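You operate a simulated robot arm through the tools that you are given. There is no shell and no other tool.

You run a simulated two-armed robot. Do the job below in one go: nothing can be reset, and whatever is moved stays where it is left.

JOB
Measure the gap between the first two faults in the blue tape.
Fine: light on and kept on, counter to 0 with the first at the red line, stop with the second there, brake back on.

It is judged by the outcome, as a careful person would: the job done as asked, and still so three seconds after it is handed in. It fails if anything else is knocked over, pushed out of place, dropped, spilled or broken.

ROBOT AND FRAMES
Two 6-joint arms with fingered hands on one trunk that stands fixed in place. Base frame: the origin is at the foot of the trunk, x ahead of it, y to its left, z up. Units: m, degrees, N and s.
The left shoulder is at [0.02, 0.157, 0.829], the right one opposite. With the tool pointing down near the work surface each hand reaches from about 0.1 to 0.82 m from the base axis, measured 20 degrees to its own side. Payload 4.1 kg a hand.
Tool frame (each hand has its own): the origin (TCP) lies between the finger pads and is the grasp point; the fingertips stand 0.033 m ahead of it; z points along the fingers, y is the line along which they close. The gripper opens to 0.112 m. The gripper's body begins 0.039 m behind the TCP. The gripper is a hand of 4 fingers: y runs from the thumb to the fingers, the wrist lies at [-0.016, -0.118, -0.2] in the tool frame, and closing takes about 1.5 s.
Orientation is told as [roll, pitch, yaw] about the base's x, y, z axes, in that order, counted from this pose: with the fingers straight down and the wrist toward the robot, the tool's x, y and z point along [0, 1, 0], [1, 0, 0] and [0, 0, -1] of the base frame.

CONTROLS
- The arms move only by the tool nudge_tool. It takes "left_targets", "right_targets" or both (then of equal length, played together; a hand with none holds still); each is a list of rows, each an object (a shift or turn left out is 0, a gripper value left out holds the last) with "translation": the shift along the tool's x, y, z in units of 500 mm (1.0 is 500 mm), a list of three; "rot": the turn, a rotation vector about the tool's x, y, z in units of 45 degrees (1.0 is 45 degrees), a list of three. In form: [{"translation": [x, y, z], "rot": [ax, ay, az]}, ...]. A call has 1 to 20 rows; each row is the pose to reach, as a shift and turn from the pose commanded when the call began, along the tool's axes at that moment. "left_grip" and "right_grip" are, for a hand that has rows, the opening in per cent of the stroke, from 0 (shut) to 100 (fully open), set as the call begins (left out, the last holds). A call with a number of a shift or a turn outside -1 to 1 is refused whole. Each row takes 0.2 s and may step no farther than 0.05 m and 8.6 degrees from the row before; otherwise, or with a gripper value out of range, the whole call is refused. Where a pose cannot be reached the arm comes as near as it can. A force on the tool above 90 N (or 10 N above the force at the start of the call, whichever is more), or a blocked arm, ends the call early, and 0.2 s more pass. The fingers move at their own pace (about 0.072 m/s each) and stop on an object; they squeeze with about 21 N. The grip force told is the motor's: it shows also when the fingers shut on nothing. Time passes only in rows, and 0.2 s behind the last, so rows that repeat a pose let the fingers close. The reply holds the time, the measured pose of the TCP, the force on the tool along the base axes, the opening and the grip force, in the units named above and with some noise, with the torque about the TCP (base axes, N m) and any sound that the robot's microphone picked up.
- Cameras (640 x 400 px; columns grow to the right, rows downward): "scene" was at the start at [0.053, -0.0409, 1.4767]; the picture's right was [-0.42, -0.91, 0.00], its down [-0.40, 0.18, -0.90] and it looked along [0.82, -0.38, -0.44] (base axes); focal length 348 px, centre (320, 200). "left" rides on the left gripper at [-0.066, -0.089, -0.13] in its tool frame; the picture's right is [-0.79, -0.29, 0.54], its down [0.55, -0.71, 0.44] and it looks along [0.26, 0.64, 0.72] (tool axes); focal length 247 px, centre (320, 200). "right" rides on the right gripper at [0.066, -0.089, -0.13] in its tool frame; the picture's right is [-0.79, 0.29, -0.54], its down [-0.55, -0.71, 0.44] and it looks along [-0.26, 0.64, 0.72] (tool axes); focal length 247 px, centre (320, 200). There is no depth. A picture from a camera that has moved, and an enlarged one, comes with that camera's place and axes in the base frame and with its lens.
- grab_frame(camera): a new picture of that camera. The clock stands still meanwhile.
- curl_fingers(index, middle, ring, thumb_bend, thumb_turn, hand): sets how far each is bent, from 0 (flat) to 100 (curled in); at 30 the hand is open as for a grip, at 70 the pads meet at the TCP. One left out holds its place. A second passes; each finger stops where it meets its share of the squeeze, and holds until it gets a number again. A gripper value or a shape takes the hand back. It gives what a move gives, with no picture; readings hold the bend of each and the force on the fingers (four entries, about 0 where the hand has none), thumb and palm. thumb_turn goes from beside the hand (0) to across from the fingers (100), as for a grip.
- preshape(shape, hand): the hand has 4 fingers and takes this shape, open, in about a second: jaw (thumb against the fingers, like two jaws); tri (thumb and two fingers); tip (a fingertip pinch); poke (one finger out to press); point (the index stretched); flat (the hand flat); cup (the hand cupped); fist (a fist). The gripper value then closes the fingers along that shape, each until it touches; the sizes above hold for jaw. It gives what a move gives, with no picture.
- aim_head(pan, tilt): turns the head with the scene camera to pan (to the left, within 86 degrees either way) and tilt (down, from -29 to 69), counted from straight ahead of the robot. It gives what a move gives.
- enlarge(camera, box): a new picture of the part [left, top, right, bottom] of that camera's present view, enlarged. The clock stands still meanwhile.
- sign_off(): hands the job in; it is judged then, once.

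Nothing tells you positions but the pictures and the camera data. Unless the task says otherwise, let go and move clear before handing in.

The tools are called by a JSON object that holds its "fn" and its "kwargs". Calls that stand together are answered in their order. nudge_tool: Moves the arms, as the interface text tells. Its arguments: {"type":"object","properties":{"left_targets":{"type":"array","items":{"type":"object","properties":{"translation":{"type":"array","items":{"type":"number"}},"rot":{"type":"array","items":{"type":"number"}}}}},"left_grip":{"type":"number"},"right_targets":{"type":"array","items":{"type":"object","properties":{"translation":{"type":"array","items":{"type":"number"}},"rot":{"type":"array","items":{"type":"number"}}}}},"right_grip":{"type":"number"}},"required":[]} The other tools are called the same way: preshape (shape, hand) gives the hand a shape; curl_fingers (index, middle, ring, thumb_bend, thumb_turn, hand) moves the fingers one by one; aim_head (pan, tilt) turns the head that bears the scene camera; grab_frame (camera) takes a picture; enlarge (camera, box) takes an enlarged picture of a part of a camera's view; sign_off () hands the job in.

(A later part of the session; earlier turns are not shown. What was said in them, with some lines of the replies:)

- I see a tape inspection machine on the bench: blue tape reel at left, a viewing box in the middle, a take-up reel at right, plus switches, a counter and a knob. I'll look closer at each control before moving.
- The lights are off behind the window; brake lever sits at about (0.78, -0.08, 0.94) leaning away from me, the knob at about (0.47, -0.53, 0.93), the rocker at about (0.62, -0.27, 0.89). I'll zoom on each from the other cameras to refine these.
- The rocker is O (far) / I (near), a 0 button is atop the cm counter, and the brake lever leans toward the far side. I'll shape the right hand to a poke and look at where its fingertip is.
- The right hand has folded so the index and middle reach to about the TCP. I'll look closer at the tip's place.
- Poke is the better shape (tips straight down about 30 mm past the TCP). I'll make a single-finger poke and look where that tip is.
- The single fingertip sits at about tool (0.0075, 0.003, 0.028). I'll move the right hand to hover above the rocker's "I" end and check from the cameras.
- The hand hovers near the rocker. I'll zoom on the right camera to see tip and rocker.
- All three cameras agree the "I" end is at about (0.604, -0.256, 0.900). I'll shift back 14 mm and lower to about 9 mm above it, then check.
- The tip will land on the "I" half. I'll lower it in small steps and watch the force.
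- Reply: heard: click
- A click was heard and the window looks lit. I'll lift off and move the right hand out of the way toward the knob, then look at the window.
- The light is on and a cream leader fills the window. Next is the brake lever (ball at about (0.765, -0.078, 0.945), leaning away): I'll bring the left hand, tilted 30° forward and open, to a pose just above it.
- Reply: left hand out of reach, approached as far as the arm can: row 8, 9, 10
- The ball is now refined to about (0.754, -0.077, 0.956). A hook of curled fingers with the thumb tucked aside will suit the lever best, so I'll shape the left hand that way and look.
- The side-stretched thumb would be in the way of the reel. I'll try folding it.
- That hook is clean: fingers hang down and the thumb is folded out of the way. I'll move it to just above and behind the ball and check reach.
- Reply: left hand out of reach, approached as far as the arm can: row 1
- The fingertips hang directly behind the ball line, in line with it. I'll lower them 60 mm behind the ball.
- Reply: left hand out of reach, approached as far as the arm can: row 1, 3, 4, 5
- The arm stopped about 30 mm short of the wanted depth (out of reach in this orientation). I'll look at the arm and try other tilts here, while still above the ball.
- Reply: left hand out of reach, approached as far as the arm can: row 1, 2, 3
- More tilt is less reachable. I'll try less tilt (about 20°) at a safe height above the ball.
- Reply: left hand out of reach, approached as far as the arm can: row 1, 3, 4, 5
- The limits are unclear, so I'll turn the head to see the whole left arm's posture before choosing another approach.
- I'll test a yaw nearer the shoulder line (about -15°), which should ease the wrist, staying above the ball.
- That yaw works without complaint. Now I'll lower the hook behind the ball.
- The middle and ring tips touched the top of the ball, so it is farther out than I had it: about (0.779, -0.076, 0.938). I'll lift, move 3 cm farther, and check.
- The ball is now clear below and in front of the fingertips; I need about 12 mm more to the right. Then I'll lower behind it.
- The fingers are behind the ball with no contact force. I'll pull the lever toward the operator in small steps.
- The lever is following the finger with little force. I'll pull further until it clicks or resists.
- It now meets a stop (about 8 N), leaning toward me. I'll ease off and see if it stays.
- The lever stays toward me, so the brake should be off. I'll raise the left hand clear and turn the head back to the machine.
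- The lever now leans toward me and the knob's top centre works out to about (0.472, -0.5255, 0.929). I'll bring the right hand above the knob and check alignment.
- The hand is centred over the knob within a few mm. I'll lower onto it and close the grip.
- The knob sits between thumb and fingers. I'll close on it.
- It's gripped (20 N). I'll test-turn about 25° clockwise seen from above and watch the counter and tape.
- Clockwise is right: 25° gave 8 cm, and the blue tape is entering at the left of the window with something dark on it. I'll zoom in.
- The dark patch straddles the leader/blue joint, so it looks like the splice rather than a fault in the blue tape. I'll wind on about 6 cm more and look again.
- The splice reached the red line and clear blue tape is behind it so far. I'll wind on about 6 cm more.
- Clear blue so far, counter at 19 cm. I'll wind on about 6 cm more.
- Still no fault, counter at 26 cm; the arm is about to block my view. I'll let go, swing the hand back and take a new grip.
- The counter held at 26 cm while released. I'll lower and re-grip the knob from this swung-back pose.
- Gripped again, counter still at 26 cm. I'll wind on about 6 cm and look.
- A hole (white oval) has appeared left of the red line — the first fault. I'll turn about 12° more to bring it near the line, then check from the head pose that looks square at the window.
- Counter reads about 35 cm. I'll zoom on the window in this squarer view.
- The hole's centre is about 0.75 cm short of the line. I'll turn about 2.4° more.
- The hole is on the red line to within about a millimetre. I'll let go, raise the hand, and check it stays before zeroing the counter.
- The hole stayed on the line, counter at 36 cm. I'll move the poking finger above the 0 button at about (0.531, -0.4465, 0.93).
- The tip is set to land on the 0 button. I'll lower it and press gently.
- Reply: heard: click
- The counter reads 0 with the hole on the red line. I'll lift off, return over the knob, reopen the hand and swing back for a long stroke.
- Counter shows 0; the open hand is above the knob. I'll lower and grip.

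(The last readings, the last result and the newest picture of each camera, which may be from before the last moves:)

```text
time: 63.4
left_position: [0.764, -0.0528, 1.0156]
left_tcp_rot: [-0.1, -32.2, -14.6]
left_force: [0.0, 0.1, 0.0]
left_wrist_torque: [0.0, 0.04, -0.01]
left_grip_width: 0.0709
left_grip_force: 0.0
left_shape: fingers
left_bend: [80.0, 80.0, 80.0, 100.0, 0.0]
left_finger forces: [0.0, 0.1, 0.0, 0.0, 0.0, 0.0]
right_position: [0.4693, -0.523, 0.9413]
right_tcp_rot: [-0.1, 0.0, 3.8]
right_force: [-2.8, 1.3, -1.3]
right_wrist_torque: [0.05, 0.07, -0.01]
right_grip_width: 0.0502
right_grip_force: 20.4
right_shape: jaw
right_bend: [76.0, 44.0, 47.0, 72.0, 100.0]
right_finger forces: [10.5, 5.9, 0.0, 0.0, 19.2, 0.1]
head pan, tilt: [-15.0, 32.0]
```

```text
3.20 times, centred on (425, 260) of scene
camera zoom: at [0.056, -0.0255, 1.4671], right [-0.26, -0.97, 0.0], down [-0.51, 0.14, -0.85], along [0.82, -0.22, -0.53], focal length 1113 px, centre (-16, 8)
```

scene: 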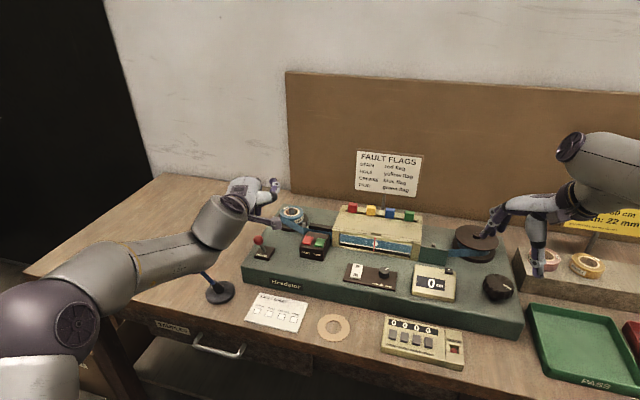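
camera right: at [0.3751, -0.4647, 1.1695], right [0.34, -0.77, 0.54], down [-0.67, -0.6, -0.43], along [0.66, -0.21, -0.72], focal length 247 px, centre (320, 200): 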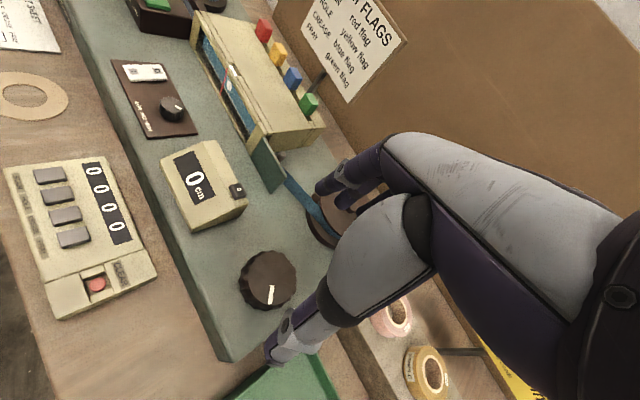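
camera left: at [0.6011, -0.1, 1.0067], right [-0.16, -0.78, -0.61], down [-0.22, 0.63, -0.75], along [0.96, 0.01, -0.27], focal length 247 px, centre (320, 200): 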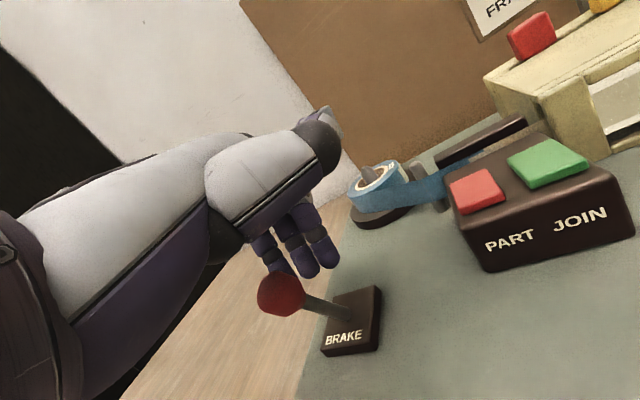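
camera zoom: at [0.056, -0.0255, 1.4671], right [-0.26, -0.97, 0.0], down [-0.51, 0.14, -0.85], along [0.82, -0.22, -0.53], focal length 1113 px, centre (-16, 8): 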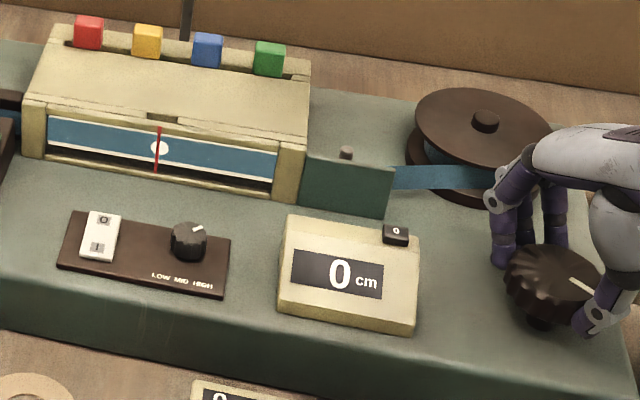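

Gripped, still 0 cm with the hole on the line. I'll wind on about 6 cm and look for the next fault.

{"fn": "nudge_tool", "kwargs": {"right_targets": [{"rot": [0, 0, 0.11]}, {"rot": [0, 0, 0.22]}, {"rot": [0, 0, 0.33]}, {"rot": [0, 0, 0.44]}, {"rot": [0, 0, 0.44]}]}}

{"fn": "enlarge", "kwargs": {"camera": "scene", "box": [325, 220, 425, 280]}}

{"fn": "enlarge", "kwargs": {"camera": "scene", "box": [325, 200, 525, 320]}}

```text
time: 64.6
left_position: [0.7638, -0.0543, 1.0153]
left_tcp_rot: [0.0, -32.2, -14.6]
left_force: [0.0, -0.4, -0.3]
left_wrist_torque: [0.02, 0.05, 0.04]
left_grip_width: 0.0709
left_grip_force: 0.1
left_shape: fingers
left_bend: [80.0, 80.0, 80.0, 100.0, 0.0]
left_finger forces: [0.1, 0.0, 0.1, 0.0, 0.0, 0.1]
right_position: [0.4698, -0.5229, 0.9404]
right_tcp_rot: [0.1, -0.2, -15.9]
right_force: [4.5, 4.5, -0.6]
right_wrist_torque: [0.09, -0.15, 0.05]
right_grip_width: 0.0504
right_grip_force: 20.8
right_shape: jaw
right_bend: [76.0, 43.0, 47.0, 73.0, 100.0]
right_finger forces: [13.8, 7.8, 0.1, 0.0, 18.1, 0.1]
head pan, tilt: [-15.0, 32.0]
```

```text
6.40 times, centred on (375, 250) of scene
camera zoom: at [0.0563, -0.0253, 1.4671], right [-0.26, -0.97, 0.0], down [-0.51, 0.14, -0.85], along [0.82, -0.22, -0.53], focal length 2226 px, centre (-32, -120)
```

zoom: 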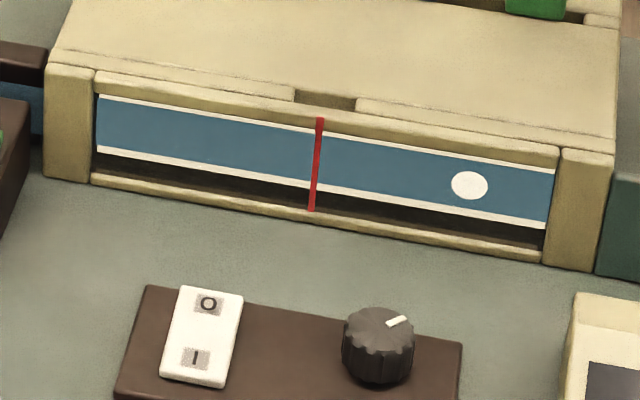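

```text
3.20 times, centred on (425, 260) of scene
camera zoom: at [0.0563, -0.0253, 1.4671], right [-0.26, -0.97, 0.0], down [-0.51, 0.14, -0.85], along [0.82, -0.22, -0.53], focal length 1113 px, centre (-16, 8)
```

zoom: 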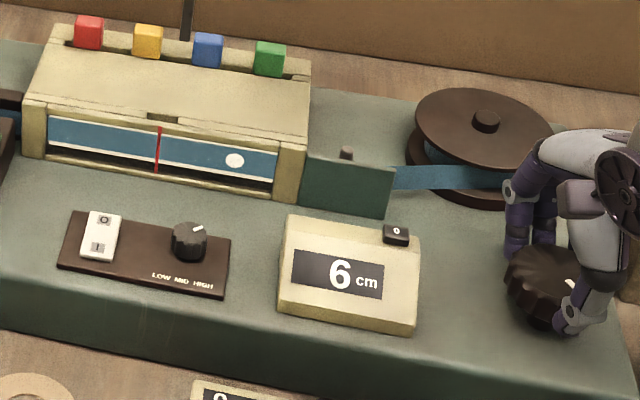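

Six cm on and nothing new yet. I'll continue another 6 cm.

{"fn": "nudge_tool", "kwargs": {"right_targets": [{"rot": [0, 0, 0.11]}, {"rot": [0, 0, 0.22]}, {"rot": [0, 0, 0.33]}, {"rot": [0, 0, 0.44]}, {"rot": [0, 0, 0.44]}]}}

{"fn": "enlarge", "kwargs": {"camera": "scene", "box": [325, 220, 425, 280]}}

{"fn": "enlarge", "kwargs": {"camera": "scene", "box": [325, 200, 525, 320]}}

```text
time: 65.8
left_position: [0.7632, -0.0521, 1.0145]
left_tcp_rot: [0.0, -32.2, -14.7]
left_force: [0.2, -0.2, 0.2]
left_wrist_torque: [0.0, 0.0, -0.05]
left_grip_width: 0.0706
left_grip_force: 0.1
left_shape: fingers
left_bend: [80.0, 80.0, 80.0, 100.0, 0.0]
left_finger forces: [0.0, 0.0, 0.0, 0.0, 0.0, 0.0]
right_position: [0.4694, -0.5224, 0.9399]
right_tcp_rot: [0.1, -0.1, -35.6]
right_force: [11.2, 5.0, 2.7]
right_wrist_torque: [0.06, -0.42, 0.03]
right_grip_width: 0.0516
right_grip_force: 20.8
right_shape: jaw
right_bend: [76.0, 43.0, 47.0, 74.0, 99.0]
right_finger forces: [15.7, 8.3, 0.1, 0.0, 17.3, 0.1]
head pan, tilt: [-15.0, 32.0]
```

```text
6.40 times, centred on (375, 250) of scene
camera zoom: at [0.0565, -0.0252, 1.467], right [-0.26, -0.97, 0.0], down [-0.51, 0.14, -0.85], along [0.82, -0.22, -0.53], focal length 2226 px, centre (-32, -120)
```

zoom: 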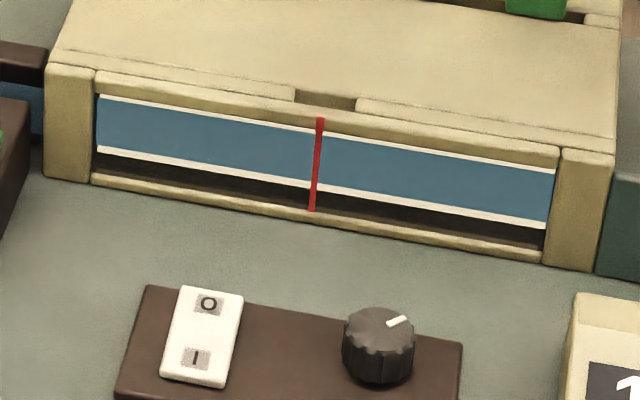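

```text
3.20 times, centred on (425, 260) of scene
camera zoom: at [0.0565, -0.0252, 1.467], right [-0.26, -0.97, 0.0], down [-0.51, 0.14, -0.85], along [0.82, -0.22, -0.53], focal length 1113 px, centre (-16, 8)
```

zoom: 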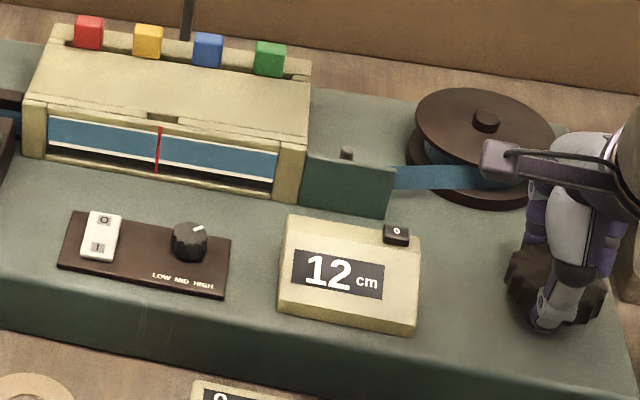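

Twelve cm, still clear tape. I'll continue another 6 cm.

{"fn": "nudge_tool", "kwargs": {"right_targets": [{"rot": [0, 0, 0.11]}, {"rot": [0, 0, 0.22]}, {"rot": [0, 0, 0.33]}, {"rot": [0, 0, 0.44]}, {"rot": [0, 0, 0.44]}]}}

{"fn": "enlarge", "kwargs": {"camera": "scene", "box": [325, 220, 425, 280]}}

{"fn": "enlarge", "kwargs": {"camera": "scene", "box": [325, 200, 525, 320]}}

```text
time: 67.0
left_position: [0.7643, -0.0527, 1.0143]
left_tcp_rot: [-0.2, -32.2, -14.7]
left_force: [0.0, 0.2, 0.2]
left_wrist_torque: [0.04, -0.04, 0.03]
left_grip_width: 0.0707
left_grip_force: 0.0
left_shape: fingers
left_bend: [80.0, 80.0, 80.0, 100.0, 0.0]
left_finger forces: [0.0, 0.1, 0.0, 0.0, 0.0, 0.1]
right_position: [0.4706, -0.522, 0.9407]
right_tcp_rot: [0.1, -0.1, -55.5]
right_force: [18.0, 2.5, 1.7]
right_wrist_torque: [-0.11, -0.48, 0.14]
right_grip_width: 0.0513
right_grip_force: 21.5
right_shape: jaw
right_bend: [76.0, 43.0, 47.0, 74.0, 98.0]
right_finger forces: [16.4, 8.1, 0.1, 0.0, 17.2, 0.0]
head pan, tilt: [-15.0, 32.0]
```

```text
6.40 times, centred on (375, 250) of scene
camera zoom: at [0.0567, -0.0253, 1.467], right [-0.26, -0.97, 0.0], down [-0.51, 0.14, -0.85], along [0.82, -0.22, -0.53], focal length 2226 px, centre (-32, -120)
```

zoom: 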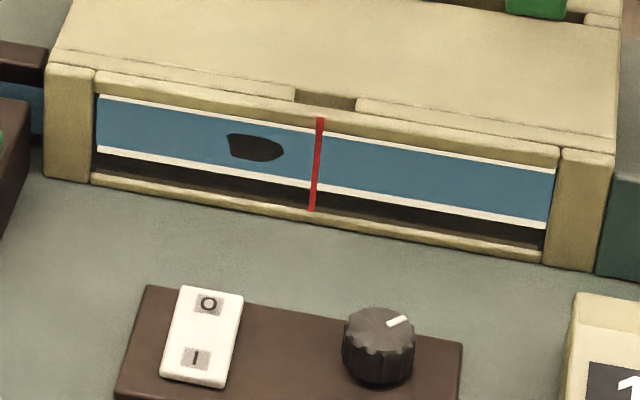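

```text
3.20 times, centred on (425, 260) of scene
camera zoom: at [0.0567, -0.0253, 1.467], right [-0.26, -0.97, 0.0], down [-0.51, 0.14, -0.85], along [0.82, -0.22, -0.53], focal length 1113 px, centre (-16, 8)
```

zoom: 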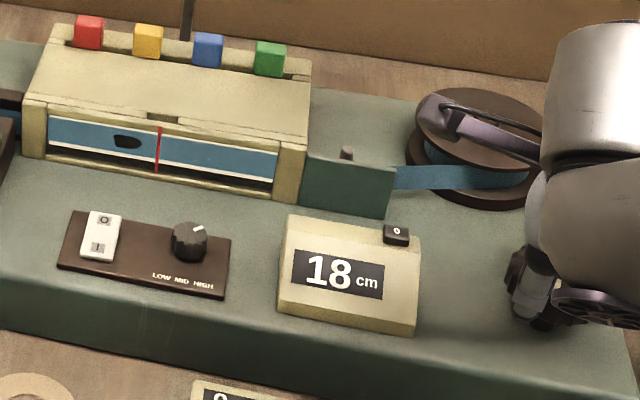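

A dark stain has appeared — the second fault, about 2.5 cm short of the line. I'll turn 7° and then check in the square view.

{"fn": "nudge_tool", "kwargs": {"right_targets": [{"rot": [0, 0, 0.08]}, {"rot": [0, 0, 0.155]}, {"rot": [0, 0, 0.155]}]}}

{"fn": "aim_head", "kwargs": {"pan": 12, "tilt": 36}}

{"fn": "enlarge", "kwargs": {"camera": "scene", "box": [510, 245, 560, 280]}}

{"fn": "enlarge", "kwargs": {"camera": "scene", "box": [490, 230, 640, 350]}}

```text
time: 67.8
left_position: [0.7636, -0.054, 1.0144]
left_tcp_rot: [-0.2, -32.2, -14.7]
left_force: [0.6, 0.6, 0.6]
left_wrist_torque: [0.02, 0.0, -0.01]
left_grip_width: 0.0706
left_grip_force: 0.1
left_shape: fingers
left_bend: [80.0, 80.0, 80.0, 100.0, 0.0]
left_finger forces: [0.1, 0.0, 0.0, 0.0, 0.0, 0.0]
right_position: [0.4688, -0.5226, 0.9397]
right_tcp_rot: [0.0, -0.1, -62.4]
right_force: [18.8, 0.6, 2.6]
right_wrist_torque: [-0.18, -0.58, 0.15]
right_grip_width: 0.0513
right_grip_force: 21.6
right_shape: jaw
right_bend: [76.0, 43.0, 47.0, 74.0, 97.0]
right_finger forces: [16.7, 7.7, 0.1, 0.0, 17.5, 0.0]
head pan, tilt: [-15.0, 32.0]
```

```text
time: 68.8
left_position: [0.7644, -0.0525, 1.0148]
left_tcp_rot: [-0.1, -32.1, -14.7]
left_force: [0.9, -0.3, 0.6]
left_wrist_torque: [-0.03, 0.04, -0.01]
left_grip_width: 0.0707
left_grip_force: 0.1
left_shape: fingers
left_bend: [80.0, 80.0, 80.0, 100.0, 0.0]
left_finger forces: [0.1, 0.0, 0.0, 0.0, 0.1, 0.0]
right_position: [0.471, -0.5234, 0.94]
right_tcp_rot: [-0.1, -0.1, -62.4]
right_force: [19.7, 0.9, 3.0]
right_wrist_torque: [-0.17, -0.54, 0.11]
right_grip_width: 0.0516
right_grip_force: 21.3
right_shape: jaw
right_bend: [76.0, 43.0, 47.0, 74.0, 97.0]
right_finger forces: [16.7, 7.8, 0.1, 0.0, 17.6, 0.1]
head pan, tilt: [12.0, 36.0]
```

```text
11.43 times, centred on (535, 262) of scene
camera zoom: at [0.0558, 0.016, 1.4609], right [0.21, -0.98, 0.0], down [-0.58, -0.12, -0.81], along [0.79, 0.17, -0.59], focal length 3976 px, centre (-2137, -514)
```

zoom: 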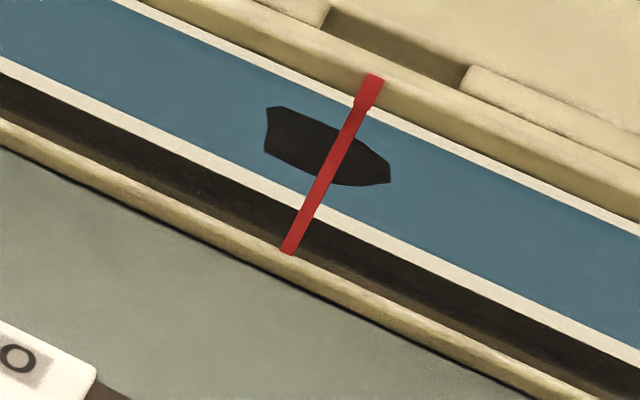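

```text
3.33 times, centred on (565, 290) of scene
camera zoom: at [0.0558, 0.016, 1.4609], right [0.21, -0.98, 0.0], down [-0.58, -0.12, -0.81], along [0.79, 0.17, -0.59], focal length 1160 px, centre (-497, -100)
```

zoom: 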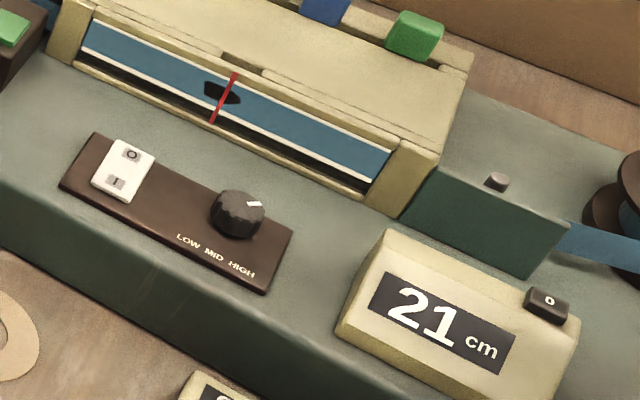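

The stain's centre is about 2–3 mm short of the line. I'll turn a touch more (about 0.9°).

{"fn": "nudge_tool", "kwargs": {"right_targets": [{"rot": [0, 0, 0.01]}, {"rot": [0, 0, 0.02]}, {"rot": [0, 0, 0.02]}]}}

{"fn": "enlarge", "kwargs": {"camera": "scene", "box": [510, 245, 560, 280]}}

```text
time: 69.5
left_position: [0.7647, -0.0526, 1.014]
left_tcp_rot: [-0.1, -32.2, -14.7]
left_force: [0.3, -0.5, -0.2]
left_wrist_torque: [-0.02, 0.01, 0.0]
left_grip_width: 0.0708
left_grip_force: 0.0
left_shape: fingers
left_bend: [80.0, 80.0, 80.0, 100.0, 0.0]
left_finger forces: [0.0, 0.1, 0.0, 0.0, 0.0, 0.2]
right_position: [0.4699, -0.5237, 0.9408]
right_tcp_rot: [0.0, 0.0, -63.3]
right_force: [20.4, 0.8, 4.4]
right_wrist_torque: [-0.2, -0.59, 0.09]
right_grip_width: 0.0513
right_grip_force: 21.0
right_shape: jaw
right_bend: [76.0, 43.0, 47.0, 74.0, 97.0]
right_finger forces: [16.6, 7.7, 0.0, 0.0, 17.5, 0.0]
head pan, tilt: [12.0, 36.0]
```

```text
11.43 times, centred on (535, 262) of scene
camera zoom: at [0.0558, 0.016, 1.4608], right [0.21, -0.98, 0.0], down [-0.58, -0.12, -0.81], along [0.79, 0.17, -0.59], focal length 3976 px, centre (-2137, -514)
```

zoom: 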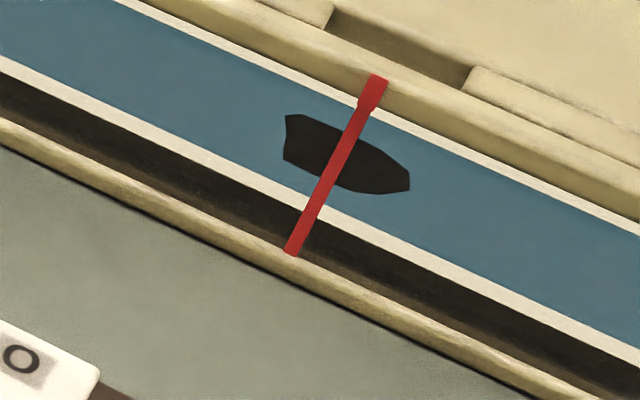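

The stain is now on the line as the hole was (within about 1 mm). I'll keep holding the knob and set the brake with the left hand; first I'll locate the lever's ball.

{"fn": "grab_frame", "kwargs": {"camera": "left"}}

{"fn": "enlarge", "kwargs": {"camera": "scene", "box": [360, 150, 480, 250]}}

```text
taken
camera left: at [0.6061, -0.0797, 1.0768], right [-0.16, -0.78, -0.61], down [-0.22, 0.63, -0.75], along [0.96, 0.01, -0.27], focal length 247 px, centre (320, 200)
```

left: 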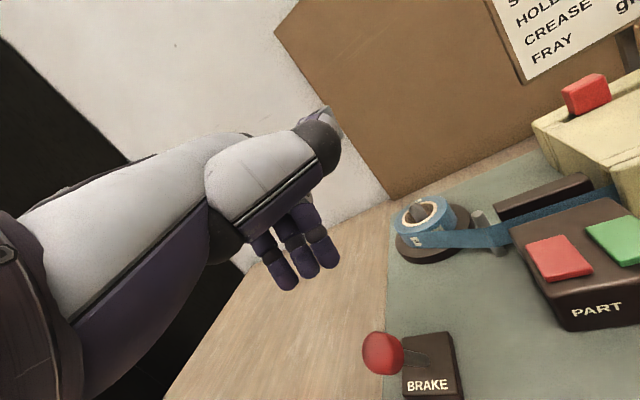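

```text
4.00 times, centred on (420, 200) of scene
camera zoom: at [0.0558, 0.016, 1.4608], right [0.21, -0.98, 0.0], down [-0.58, -0.12, -0.81], along [0.79, 0.17, -0.59], focal length 1392 px, centre (-80, 200)
```

zoom: 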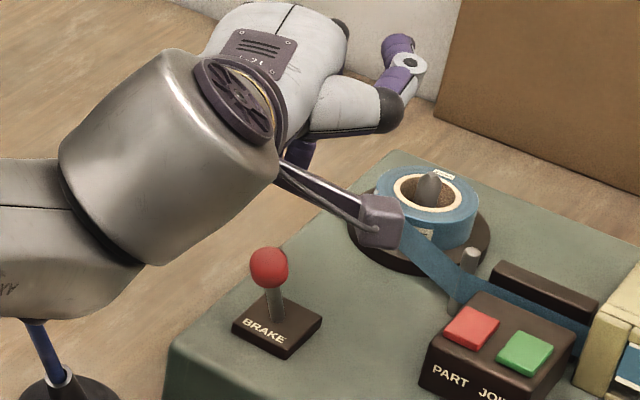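

The ball is now at about (0.730, -0.049, 0.940). I'll bring the left fingertips to the operator's side of it, above first, then lower.

{"fn": "nudge_tool", "kwargs": {"left_targets": [{"translation": [-0.0041, -0.0423, -0.0266]}, {"translation": [-0.0083, -0.0845, -0.0532]}, {"translation": [-0.0124, -0.1268, -0.0798]}, {"translation": [-0.0124, -0.1268, -0.0798]}]}}

{"fn": "grab_frame", "kwargs": {"camera": "left"}}

{"fn": "grab_frame", "kwargs": {"camera": "scene"}}

{"fn": "enlarge", "kwargs": {"camera": "scene", "box": [510, 245, 560, 280]}}

```text
time: 70.5
left_position: [0.6905, -0.0407, 1.0141]
left_tcp_rot: [-0.1, -32.2, -14.7]
left_force: [1.2, 0.9, 0.2]
left_wrist_torque: [-0.01, 0.02, 0.02]
left_grip_width: 0.0707
left_grip_force: 0.0
left_shape: fingers
left_bend: [80.0, 80.0, 80.0, 100.0, 0.0]
left_finger forces: [0.1, 0.1, 0.1, 0.1, 0.0, 0.0]
right_position: [0.47, -0.5237, 0.9399]
right_tcp_rot: [0.0, 0.0, -63.3]
right_force: [19.8, 0.8, 3.5]
right_wrist_torque: [-0.16, -0.54, 0.14]
right_grip_width: 0.0516
right_grip_force: 20.6
right_shape: jaw
right_bend: [75.0, 43.0, 47.0, 74.0, 97.0]
right_finger forces: [16.3, 8.0, 0.0, 0.1, 18.0, 0.0]
head pan, tilt: [12.0, 36.0]
```

```text
taken
camera left: at [0.532, -0.0669, 1.0764], right [-0.16, -0.78, -0.61], down [-0.22, 0.63, -0.75], along [0.96, 0.01, -0.27], focal length 247 px, centre (320, 200)
```

left: 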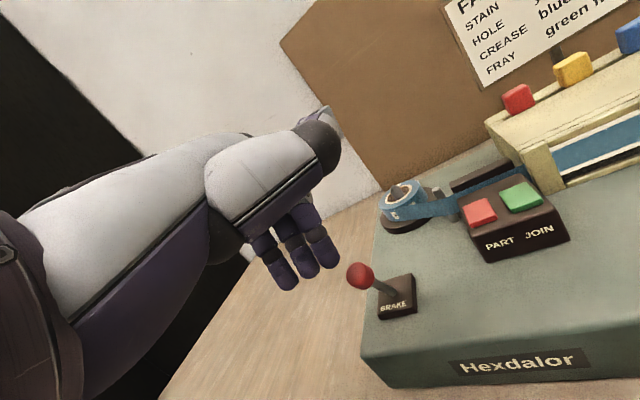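

```text
taken
```

scene: 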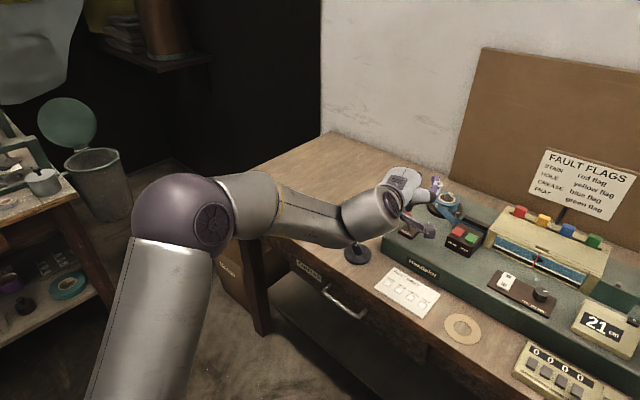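

```text
11.43 times, centred on (535, 262) of scene
camera zoom: at [0.0558, 0.0161, 1.4608], right [0.21, -0.98, 0.0], down [-0.58, -0.12, -0.81], along [0.79, 0.17, -0.59], focal length 3976 px, centre (-2137, -514)
```

zoom: 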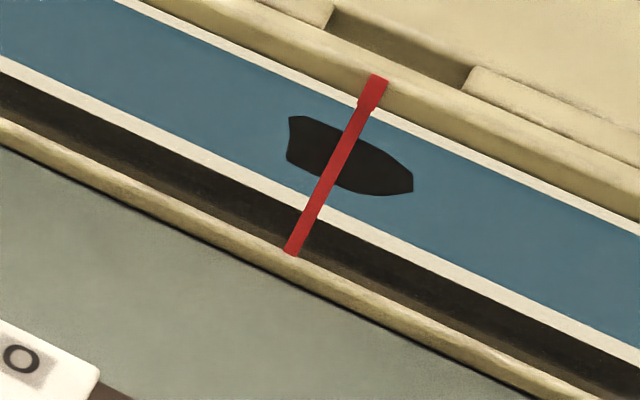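

The left hand is now on the operator's side of the lever. I'll lower it behind... that is, in front of the ball, then push forward.

{"fn": "nudge_tool", "kwargs": {"left_targets": [{"translation": [0, -0.023, 0.037]}, {"translation": [0, -0.047, 0.074]}, {"translation": [0, -0.0699, 0.111]}, {"translation": [0, -0.0699, 0.111]}]}}

{"fn": "grab_frame", "kwargs": {"camera": "left"}}

{"fn": "enlarge", "kwargs": {"camera": "scene", "box": [510, 245, 560, 280]}}

{"fn": "enlarge", "kwargs": {"camera": "scene", "box": [340, 150, 480, 260]}}

```text
time: 71.5
left_position: [0.6892, -0.0403, 0.9478]
left_tcp_rot: [0.0, -32.2, -14.8]
left_force: [-0.2, -0.6, -0.2]
left_wrist_torque: [-0.02, -0.01, -0.01]
left_grip_width: 0.0706
left_grip_force: 0.0
left_shape: fingers
left_bend: [80.0, 80.0, 80.0, 100.0, 0.0]
left_finger forces: [0.0, 0.1, 0.0, 0.1, 0.0, 0.0]
right_position: [0.4694, -0.5219, 0.9404]
right_tcp_rot: [-0.1, 0.0, -63.3]
right_force: [18.7, 1.4, 3.8]
right_wrist_torque: [-0.12, -0.56, 0.12]
right_grip_width: 0.0517
right_grip_force: 20.8
right_shape: jaw
right_bend: [75.0, 43.0, 47.0, 74.0, 97.0]
right_finger forces: [16.2, 7.9, 0.1, 0.0, 18.2, 0.1]
head pan, tilt: [12.0, 36.0]
```

```text
taken
camera left: at [0.5324, -0.0663, 1.0103], right [-0.16, -0.78, -0.61], down [-0.22, 0.63, -0.75], along [0.96, 0.01, -0.27], focal length 247 px, centre (320, 200)
```

left: 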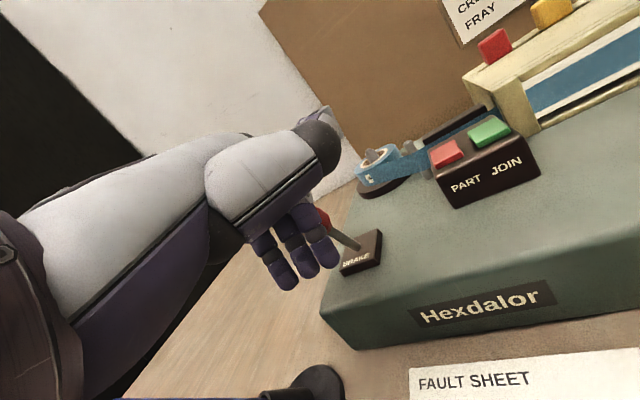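

```text
11.43 times, centred on (535, 262) of scene
camera zoom: at [0.0558, 0.016, 1.4608], right [0.21, -0.98, 0.0], down [-0.58, -0.12, -0.81], along [0.79, 0.17, -0.59], focal length 3976 px, centre (-2137, -514)
```

zoom: 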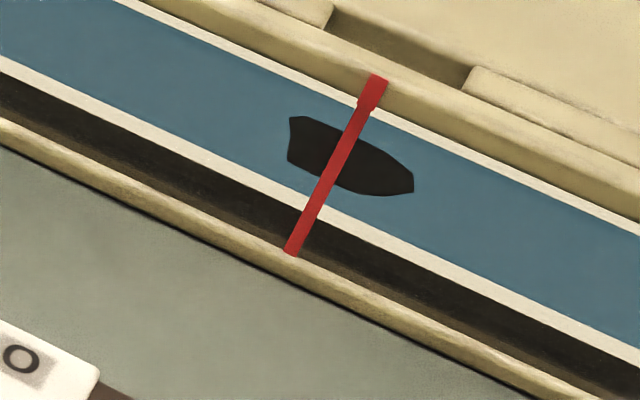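

```text
3.64 times, centred on (410, 205) of scene
camera zoom: at [0.0558, 0.016, 1.4608], right [0.21, -0.98, 0.0], down [-0.58, -0.12, -0.81], along [0.79, 0.17, -0.59], focal length 1265 px, centre (-7, 182)
```

zoom: 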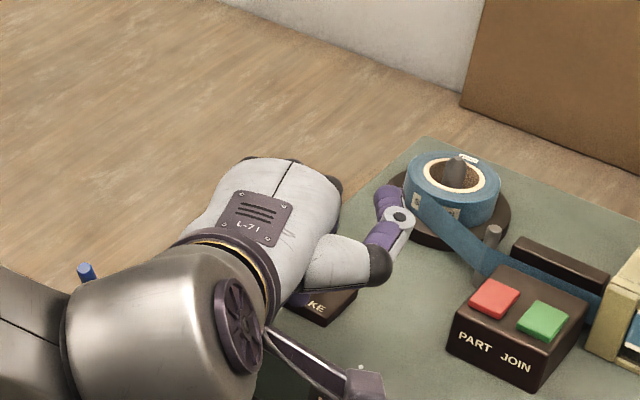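

The left hand is in front of the lever with no contact. The stain crept about half a millimetre past; I'll nudge the knob back about 0.35° before braking.

{"fn": "nudge_tool", "kwargs": {"right_targets": [{"rot": [0, 0, -0.008]}, {"rot": [0, 0, -0.008]}]}}

{"fn": "enlarge", "kwargs": {"camera": "scene", "box": [510, 245, 560, 280]}}

```text
time: 72.2
left_position: [0.6906, -0.0397, 0.9487]
left_tcp_rot: [-0.1, -32.2, -14.7]
left_force: [0.3, 0.0, -0.3]
left_wrist_torque: [0.0, 0.04, -0.02]
left_grip_width: 0.0707
left_grip_force: 0.0
left_shape: fingers
left_bend: [80.0, 80.0, 80.0, 100.0, 0.0]
left_finger forces: [0.0, 0.1, 0.0, 0.0, 0.0, 0.0]
right_position: [0.4686, -0.5226, 0.941]
right_tcp_rot: [0.0, 0.0, -63.0]
right_force: [17.8, 0.0, 2.0]
right_wrist_torque: [-0.15, -0.48, 0.08]
right_grip_width: 0.0514
right_grip_force: 21.0
right_shape: jaw
right_bend: [75.0, 43.0, 47.0, 74.0, 97.0]
right_finger forces: [16.1, 8.0, 0.0, 0.0, 17.9, 0.0]
head pan, tilt: [12.0, 36.0]
```

```text
11.43 times, centred on (535, 262) of scene
camera zoom: at [0.0558, 0.016, 1.4609], right [0.21, -0.98, 0.0], down [-0.58, -0.12, -0.81], along [0.79, 0.17, -0.59], focal length 3976 px, centre (-2137, -514)
```

zoom: 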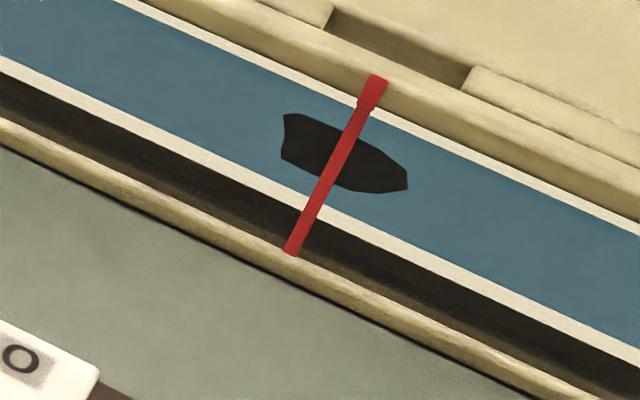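

The stain is now aligned exactly as the hole was. I'll push the brake lever forward with the left fingers.

{"fn": "nudge_tool", "kwargs": {"left_targets": [{"translation": [-0.0064, 0.0182, 0.0115]}, {"translation": [-0.0128, 0.0365, 0.023]}, {"translation": [-0.0192, 0.0547, 0.0345]}, {"translation": [-0.0256, 0.073, 0.046]}, {"translation": [-0.0256, 0.073, 0.046]}]}}

{"fn": "grab_frame", "kwargs": {"camera": "left"}}

{"fn": "enlarge", "kwargs": {"camera": "scene", "box": [340, 150, 480, 260]}}

```text
time: 73.3
left_position: [0.7275, -0.0645, 0.949]
left_tcp_rot: [-0.1, -32.2, -14.8]
left_force: [-0.2, 0.4, -0.4]
left_wrist_torque: [0.02, -0.02, 0.05]
left_grip_width: 0.0708
left_grip_force: 0.1
left_shape: fingers
left_bend: [80.0, 80.0, 80.0, 100.0, 0.0]
left_finger forces: [0.0, 0.0, 0.1, 0.0, 0.0, 0.0]
right_position: [0.4692, -0.5228, 0.9393]
right_tcp_rot: [0.1, 0.0, -63.0]
right_force: [15.9, 2.2, 2.2]
right_wrist_torque: [-0.16, -0.43, 0.07]
right_grip_width: 0.0518
right_grip_force: 20.9
right_shape: jaw
right_bend: [75.0, 43.0, 47.0, 74.0, 97.0]
right_finger forces: [15.8, 7.8, 0.0, 0.0, 18.0, 0.0]
head pan, tilt: [12.0, 36.0]
```

```text
taken
camera left: at [0.5709, -0.0907, 1.0111], right [-0.16, -0.78, -0.61], down [-0.22, 0.63, -0.75], along [0.96, 0.01, -0.27], focal length 247 px, centre (320, 200)
```

left: 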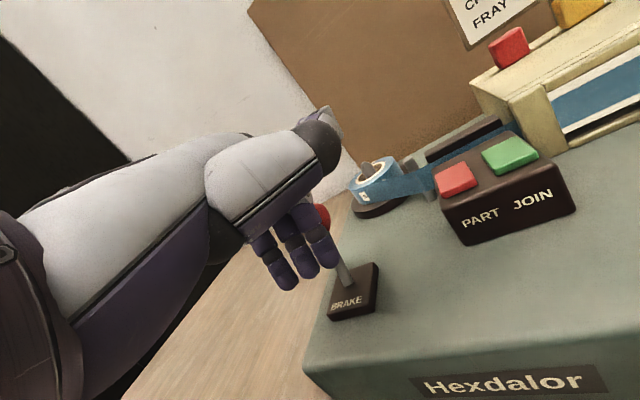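

```text
3.64 times, centred on (410, 205) of scene
camera zoom: at [0.0557, 0.016, 1.4609], right [0.21, -0.98, 0.0], down [-0.58, -0.12, -0.81], along [0.79, 0.17, -0.59], focal length 1265 px, centre (-7, 182)
```

zoom: 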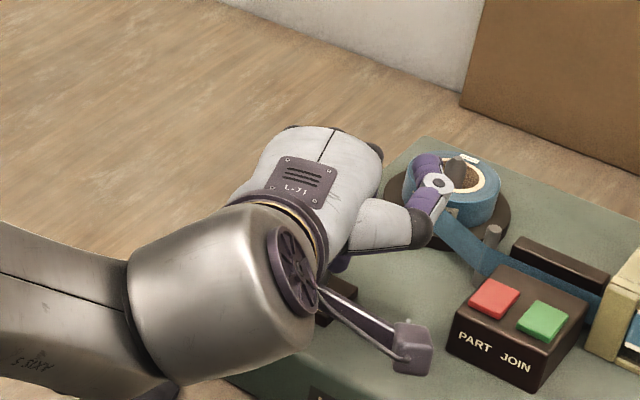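

The lever is moving. I'll push the rest of the way until it stops.

{"fn": "nudge_tool", "kwargs": {"left_targets": [{"translation": [-0.0057, 0.0162, 0.0102]}, {"translation": [-0.0114, 0.0325, 0.0204]}, {"translation": [-0.0171, 0.0487, 0.0306]}, {"translation": [-0.0171, 0.0487, 0.0306]}]}}

{"fn": "grab_frame", "kwargs": {"camera": "left"}}

{"fn": "enlarge", "kwargs": {"camera": "scene", "box": [510, 245, 560, 280]}}

```text
time: 74.3
left_position: [0.7551, -0.0784, 0.9519]
left_tcp_rot: [-0.1, -32.5, -14.4]
left_force: [-12.7, 16.7, 12.1]
left_wrist_torque: [-0.01, -0.05, 0.2]
left_grip_width: 0.0716
left_grip_force: 11.6
left_shape: fingers
left_bend: [81.0, 83.0, 80.0, 100.0, 0.0]
left_finger forces: [3.3, 19.6, 0.0, 0.1, 0.1, 0.0]
right_position: [0.4703, -0.5229, 0.9413]
right_tcp_rot: [0.0, -0.1, -62.9]
right_force: [16.2, -2.8, -0.8]
right_wrist_torque: [-0.21, -0.45, 0.11]
right_grip_width: 0.0519
right_grip_force: 21.1
right_shape: jaw
right_bend: [75.0, 43.0, 47.0, 74.0, 97.0]
right_finger forces: [16.9, 8.7, 0.0, 0.0, 16.2, 0.0]
head pan, tilt: [12.0, 36.0]
```

```text
taken
camera left: at [0.597, -0.1049, 1.0131], right [-0.15, -0.78, -0.61], down [-0.22, 0.63, -0.75], along [0.96, 0.02, -0.26], focal length 247 px, centre (320, 200)
```

left: 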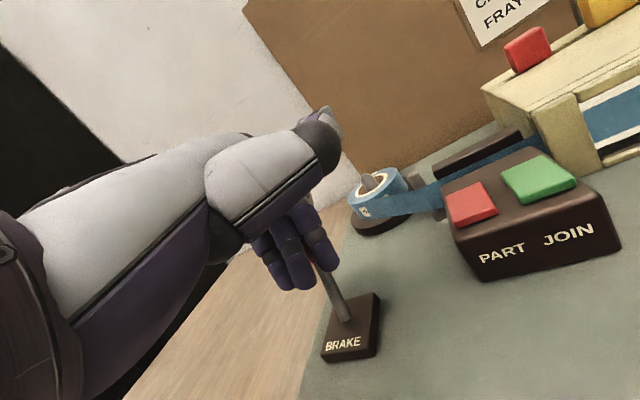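

```text
11.43 times, centred on (535, 262) of scene
camera zoom: at [0.0549, 0.0164, 1.4609], right [0.21, -0.98, 0.0], down [-0.57, -0.12, -0.81], along [0.79, 0.17, -0.59], focal length 3976 px, centre (-2137, -514)
```

zoom: 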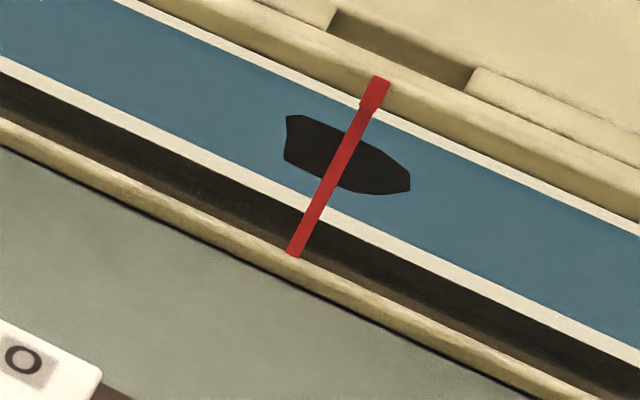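

It hit its stop (24 N), leaning away again as at the start. I'll back the left hand off and check that it stays.

{"fn": "nudge_tool", "kwargs": {"left_targets": [{"translation": [0.0057, -0.0162, -0.0102]}, {"translation": [0.0171, -0.0487, -0.0306]}, {"translation": [0.0228, -0.065, -0.0408]}, {"translation": [0.0228, -0.065, -0.0408]}]}}

{"fn": "grab_frame", "kwargs": {"camera": "left"}}

{"fn": "enlarge", "kwargs": {"camera": "scene", "box": [510, 245, 560, 280]}}

```text
time: 75.3
left_position: [0.72, -0.059, 0.9486]
left_tcp_rot: [-0.1, -32.2, -14.8]
left_force: [0.7, -0.2, -0.8]
left_wrist_torque: [-0.01, 0.01, -0.03]
left_grip_width: 0.0709
left_grip_force: 0.1
left_shape: fingers
left_bend: [80.0, 80.0, 80.0, 100.0, 0.0]
left_finger forces: [0.0, 0.1, 0.1, 0.0, 0.0, 0.0]
right_position: [0.4695, -0.5219, 0.9422]
right_tcp_rot: [0.1, 0.0, -63.0]
right_force: [14.7, 2.3, 1.1]
right_wrist_torque: [-0.07, -0.38, 0.09]
right_grip_width: 0.0516
right_grip_force: 20.5
right_shape: jaw
right_bend: [75.0, 43.0, 47.0, 74.0, 97.0]
right_finger forces: [14.8, 7.3, 0.0, 0.0, 19.1, 0.0]
head pan, tilt: [12.0, 36.0]
```

```text
taken
camera left: at [0.5616, -0.0856, 1.0105], right [-0.16, -0.78, -0.61], down [-0.22, 0.63, -0.75], along [0.96, 0.01, -0.27], focal length 247 px, centre (320, 200)
```

left: 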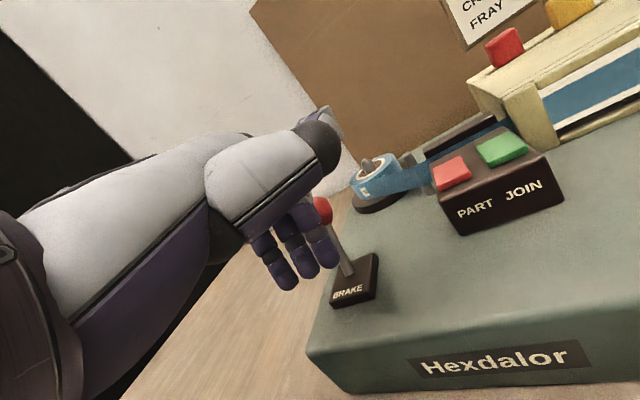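

```text
11.43 times, centred on (535, 262) of scene
camera zoom: at [0.0557, 0.016, 1.4609], right [0.21, -0.98, 0.0], down [-0.58, -0.12, -0.81], along [0.79, 0.17, -0.59], focal length 3976 px, centre (-2137, -514)
```

zoom: 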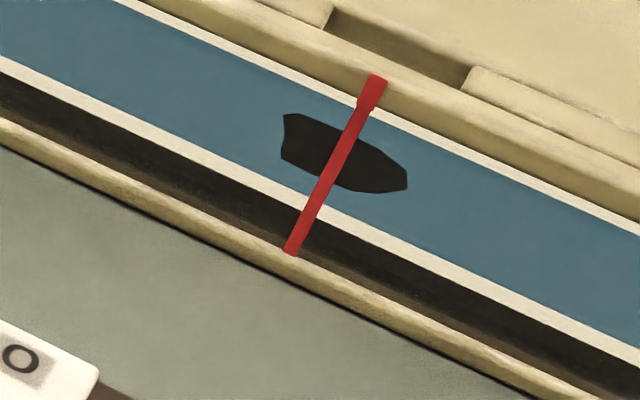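

The lever stays leaning away (brake on) and the stain is unchanged. I'll raise and withdraw the left hand, then open the right hand and lift it off the knob.

{"fn": "nudge_tool", "kwargs": {"left_targets": [{"translation": [0, 0.0373, -0.0592]}, {"translation": [0, 0.0746, -0.1185]}, {"translation": [0.0227, 0.01, -0.16]}, {"translation": [0.0454, -0.055, -0.2]}, {"translation": [0.0454, -0.055, -0.2]}]}}

{"fn": "nudge_tool", "kwargs": {"right_targets": [{"translation": [0, 0, 0]}, {"translation": [0, 0, 0]}, {"translation": [0, 0, 0]}, {"translation": [0, 0, 0]}, {"translation": [0, 0, 0]}, {"translation": [0, 0, -0.06]}, {"translation": [0, 0, -0.12]}, {"translation": [0, 0, -0.2]}, {"translation": [0, 0, -0.26]}, {"translation": [0, 0, -0.26]}], "right_grip": 88}}

{"fn": "enlarge", "kwargs": {"camera": "scene", "box": [510, 245, 560, 280]}}

{"fn": "grab_frame", "kwargs": {"camera": "scene"}}

{"fn": "enlarge", "kwargs": {"camera": "scene", "box": [360, 150, 640, 350]}}

```text
time: 76.5
left_position: [0.6507, -0.0176, 1.0187]
left_tcp_rot: [-0.1, -32.2, -14.6]
left_force: [0.8, 0.0, -0.8]
left_wrist_torque: [-0.05, -0.02, 0.0]
left_grip_width: 0.0707
left_grip_force: 0.1
left_shape: fingers
left_bend: [80.0, 80.0, 80.0, 100.0, 0.0]
left_finger forces: [0.1, 0.0, 0.0, 0.0, 0.0, 0.0]
right_position: [0.4695, -0.523, 0.9403]
right_tcp_rot: [0.0, -0.1, -62.9]
right_force: [14.0, 1.6, 0.1]
right_wrist_torque: [-0.08, -0.39, 0.07]
right_grip_width: 0.0515
right_grip_force: 21.4
right_shape: jaw
right_bend: [75.0, 43.0, 47.0, 74.0, 97.0]
right_finger forces: [15.1, 7.6, 0.0, 0.0, 18.7, 0.0]
head pan, tilt: [12.0, 36.0]
```

```text
time: 78.8
left_position: [0.6505, -0.0176, 1.0182]
left_tcp_rot: [-0.1, -32.1, -14.7]
left_force: [1.2, 0.1, 0.2]
left_wrist_torque: [-0.01, 0.02, 0.0]
left_grip_width: 0.0709
left_grip_force: 0.1
left_shape: fingers
left_bend: [80.0, 80.0, 80.0, 100.0, 0.0]
left_finger forces: [0.0, 0.0, 0.1, 0.0, 0.0, 0.0]
right_position: [0.4673, -0.523, 1.0705]
right_tcp_rot: [0.1, 0.1, -63.0]
right_force: [0.4, 0.3, 0.1]
right_wrist_torque: [0.0, 0.01, -0.02]
right_grip_width: 0.0988
right_grip_force: 0.1
right_shape: jaw
right_bend: [26.0, 32.0, 30.0, 42.0, 98.0]
right_finger forces: [0.1, 0.0, 0.1, 0.0, 0.1, 0.0]
head pan, tilt: [12.0, 36.0]
```

```text
11.43 times, centred on (535, 262) of scene
camera zoom: at [0.0552, 0.0159, 1.4609], right [0.21, -0.98, 0.0], down [-0.57, -0.12, -0.81], along [0.79, 0.17, -0.59], focal length 3976 px, centre (-2137, -514)
```

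zoom: 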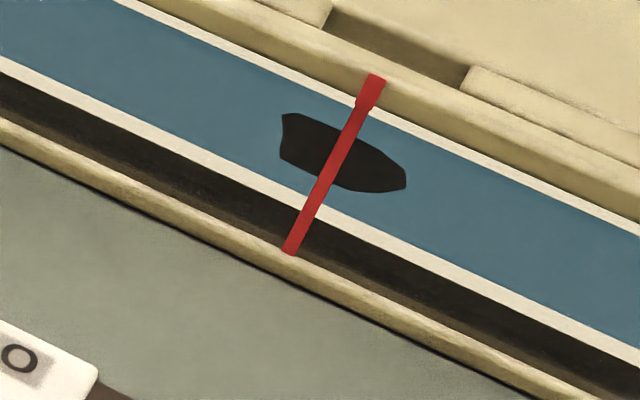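

```text
taken
```

scene: 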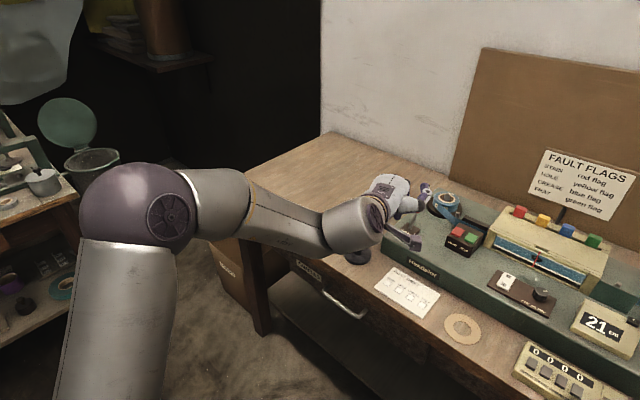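

```text
2.00 times, centred on (500, 250) of scene
camera zoom: at [0.0552, 0.0159, 1.4609], right [0.21, -0.98, 0.0], down [-0.57, -0.12, -0.81], along [0.79, 0.17, -0.59], focal length 696 px, centre (-40, 100)
```

zoom: 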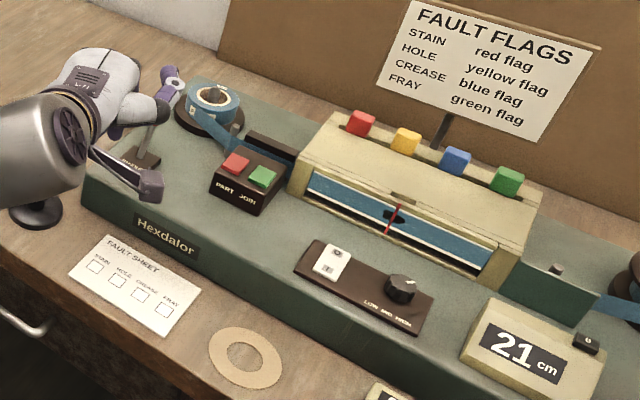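

Light on, counter 21 cm, stain on the line. I'll withdraw the left hand further and take a last look at the lever and everything around.

{"fn": "nudge_tool", "kwargs": {"left_targets": [{"translation": [0.0, 0.0, -0.08]}, {"translation": [0.0, -0.03, -0.16]}, {"translation": [0.0, -0.06, -0.24]}, {"translation": [0.0, -0.09, -0.32]}, {"translation": [0.0, -0.09, -0.32]}]}}

{"fn": "aim_head", "kwargs": {"pan": -18, "tilt": 32}}

{"fn": "grab_frame", "kwargs": {"camera": "scene"}}

{"fn": "enlarge", "kwargs": {"camera": "scene", "box": [200, 180, 400, 300]}}

{"fn": "enlarge", "kwargs": {"camera": "scene", "box": [340, 200, 540, 320]}}

```text
time: 80.0
left_position: [0.5294, 0.0134, 1.1292]
left_tcp_rot: [0.0, -32.3, -14.7]
left_force: [0.3, 0.1, -0.6]
left_wrist_torque: [-0.02, 0.01, 0.0]
left_grip_width: 0.0709
left_grip_force: 0.0
left_shape: fingers
left_bend: [80.0, 80.0, 80.0, 100.0, 0.0]
left_finger forces: [0.0, 0.0, 0.0, 0.0, 0.0, 0.1]
right_position: [0.4693, -0.5234, 1.0705]
right_tcp_rot: [0.0, 0.0, -63.0]
right_force: [0.0, -0.1, 0.1]
right_wrist_torque: [0.0, 0.01, 0.0]
right_grip_width: 0.0984
right_grip_force: 0.0
right_shape: jaw
right_bend: [26.0, 32.0, 30.0, 42.0, 98.0]
right_finger forces: [0.0, 0.1, 0.1, 0.1, 0.1, 0.0]
head pan, tilt: [12.0, 36.0]
```

```text
time: 80.9
left_position: [0.5299, 0.0144, 1.1308]
left_tcp_rot: [-0.1, -32.2, -14.7]
left_force: [-0.2, -0.1, 0.1]
left_wrist_torque: [0.0, -0.02, 0.0]
left_grip_width: 0.071
left_grip_force: 0.1
left_shape: fingers
left_bend: [80.0, 80.0, 80.0, 100.0, 0.0]
left_finger forces: [0.0, 0.0, 0.0, 0.0, 0.1, 0.0]
right_position: [0.4685, -0.5238, 1.0706]
right_tcp_rot: [-0.1, 0.0, -63.0]
right_force: [0.1, 0.3, 0.4]
right_wrist_torque: [0.0, -0.01, 0.0]
right_grip_width: 0.0985
right_grip_force: 0.1
right_shape: jaw
right_bend: [26.0, 32.0, 30.0, 42.0, 98.0]
right_finger forces: [0.1, 0.0, 0.1, 0.0, 0.0, 0.1]
head pan, tilt: [-18.0, 32.0]
```

```text
taken
```

scene: 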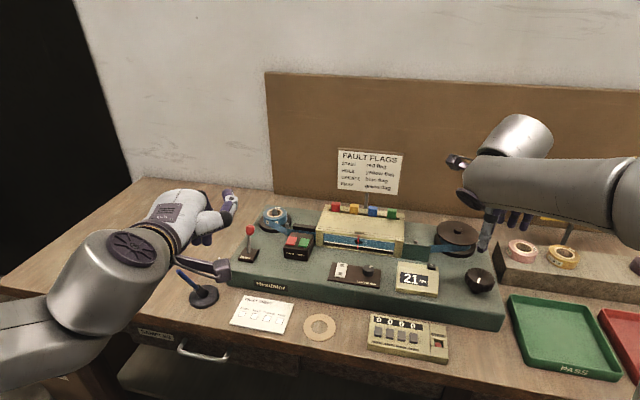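

```text
3.20 times, centred on (300, 240) of scene
camera zoom: at [0.0548, -0.0299, 1.467], right [-0.31, -0.95, 0.0], down [-0.5, 0.16, -0.85], along [0.81, -0.26, -0.53], focal length 1113 px, centre (384, 72)
```

zoom: 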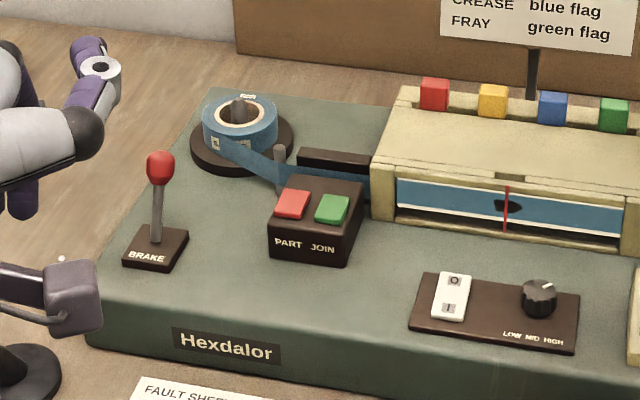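

```text
3.20 times, centred on (440, 260) of scene
camera zoom: at [0.0548, -0.0299, 1.467], right [-0.31, -0.95, 0.0], down [-0.5, 0.16, -0.85], along [0.81, -0.26, -0.53], focal length 1113 px, centre (-64, 8)
```

zoom: 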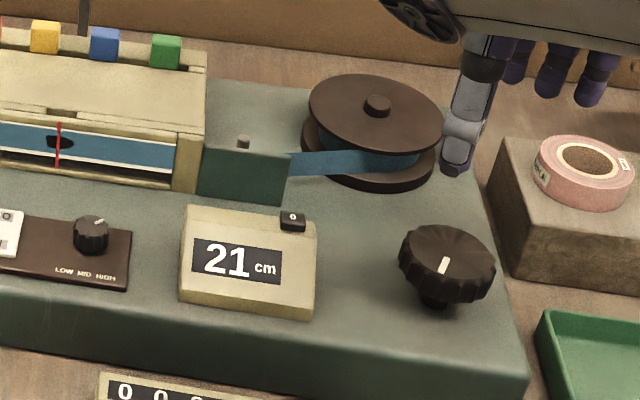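

The brake lever leans away as at the start and the light is on. The counter reads 21 cm with the stain on the red line. Both hands are clear and nothing else has moved, so I'm handing in.

{"fn": "sign_off", "kwargs": {}}

```text
The job is handed in.
```

The gap between the first two faults in the blue tape reads **21 cm** on the counter. The first fault is a hole and the second is a dark stain.

- **Zeroing:** I set the counter to 0 with the hole on the red line. I then wound on until the stain sat on the line the same way, to within about 1 mm.
- **Not counted:** A dark patch comes up before the hole, where the leader meets the blue tape. I took it for the splice, not a fault.
- **How it was left:** The light is on, the brake is back on, and both hands are clear. Nothing else looked moved in the last pictures before I handed in.
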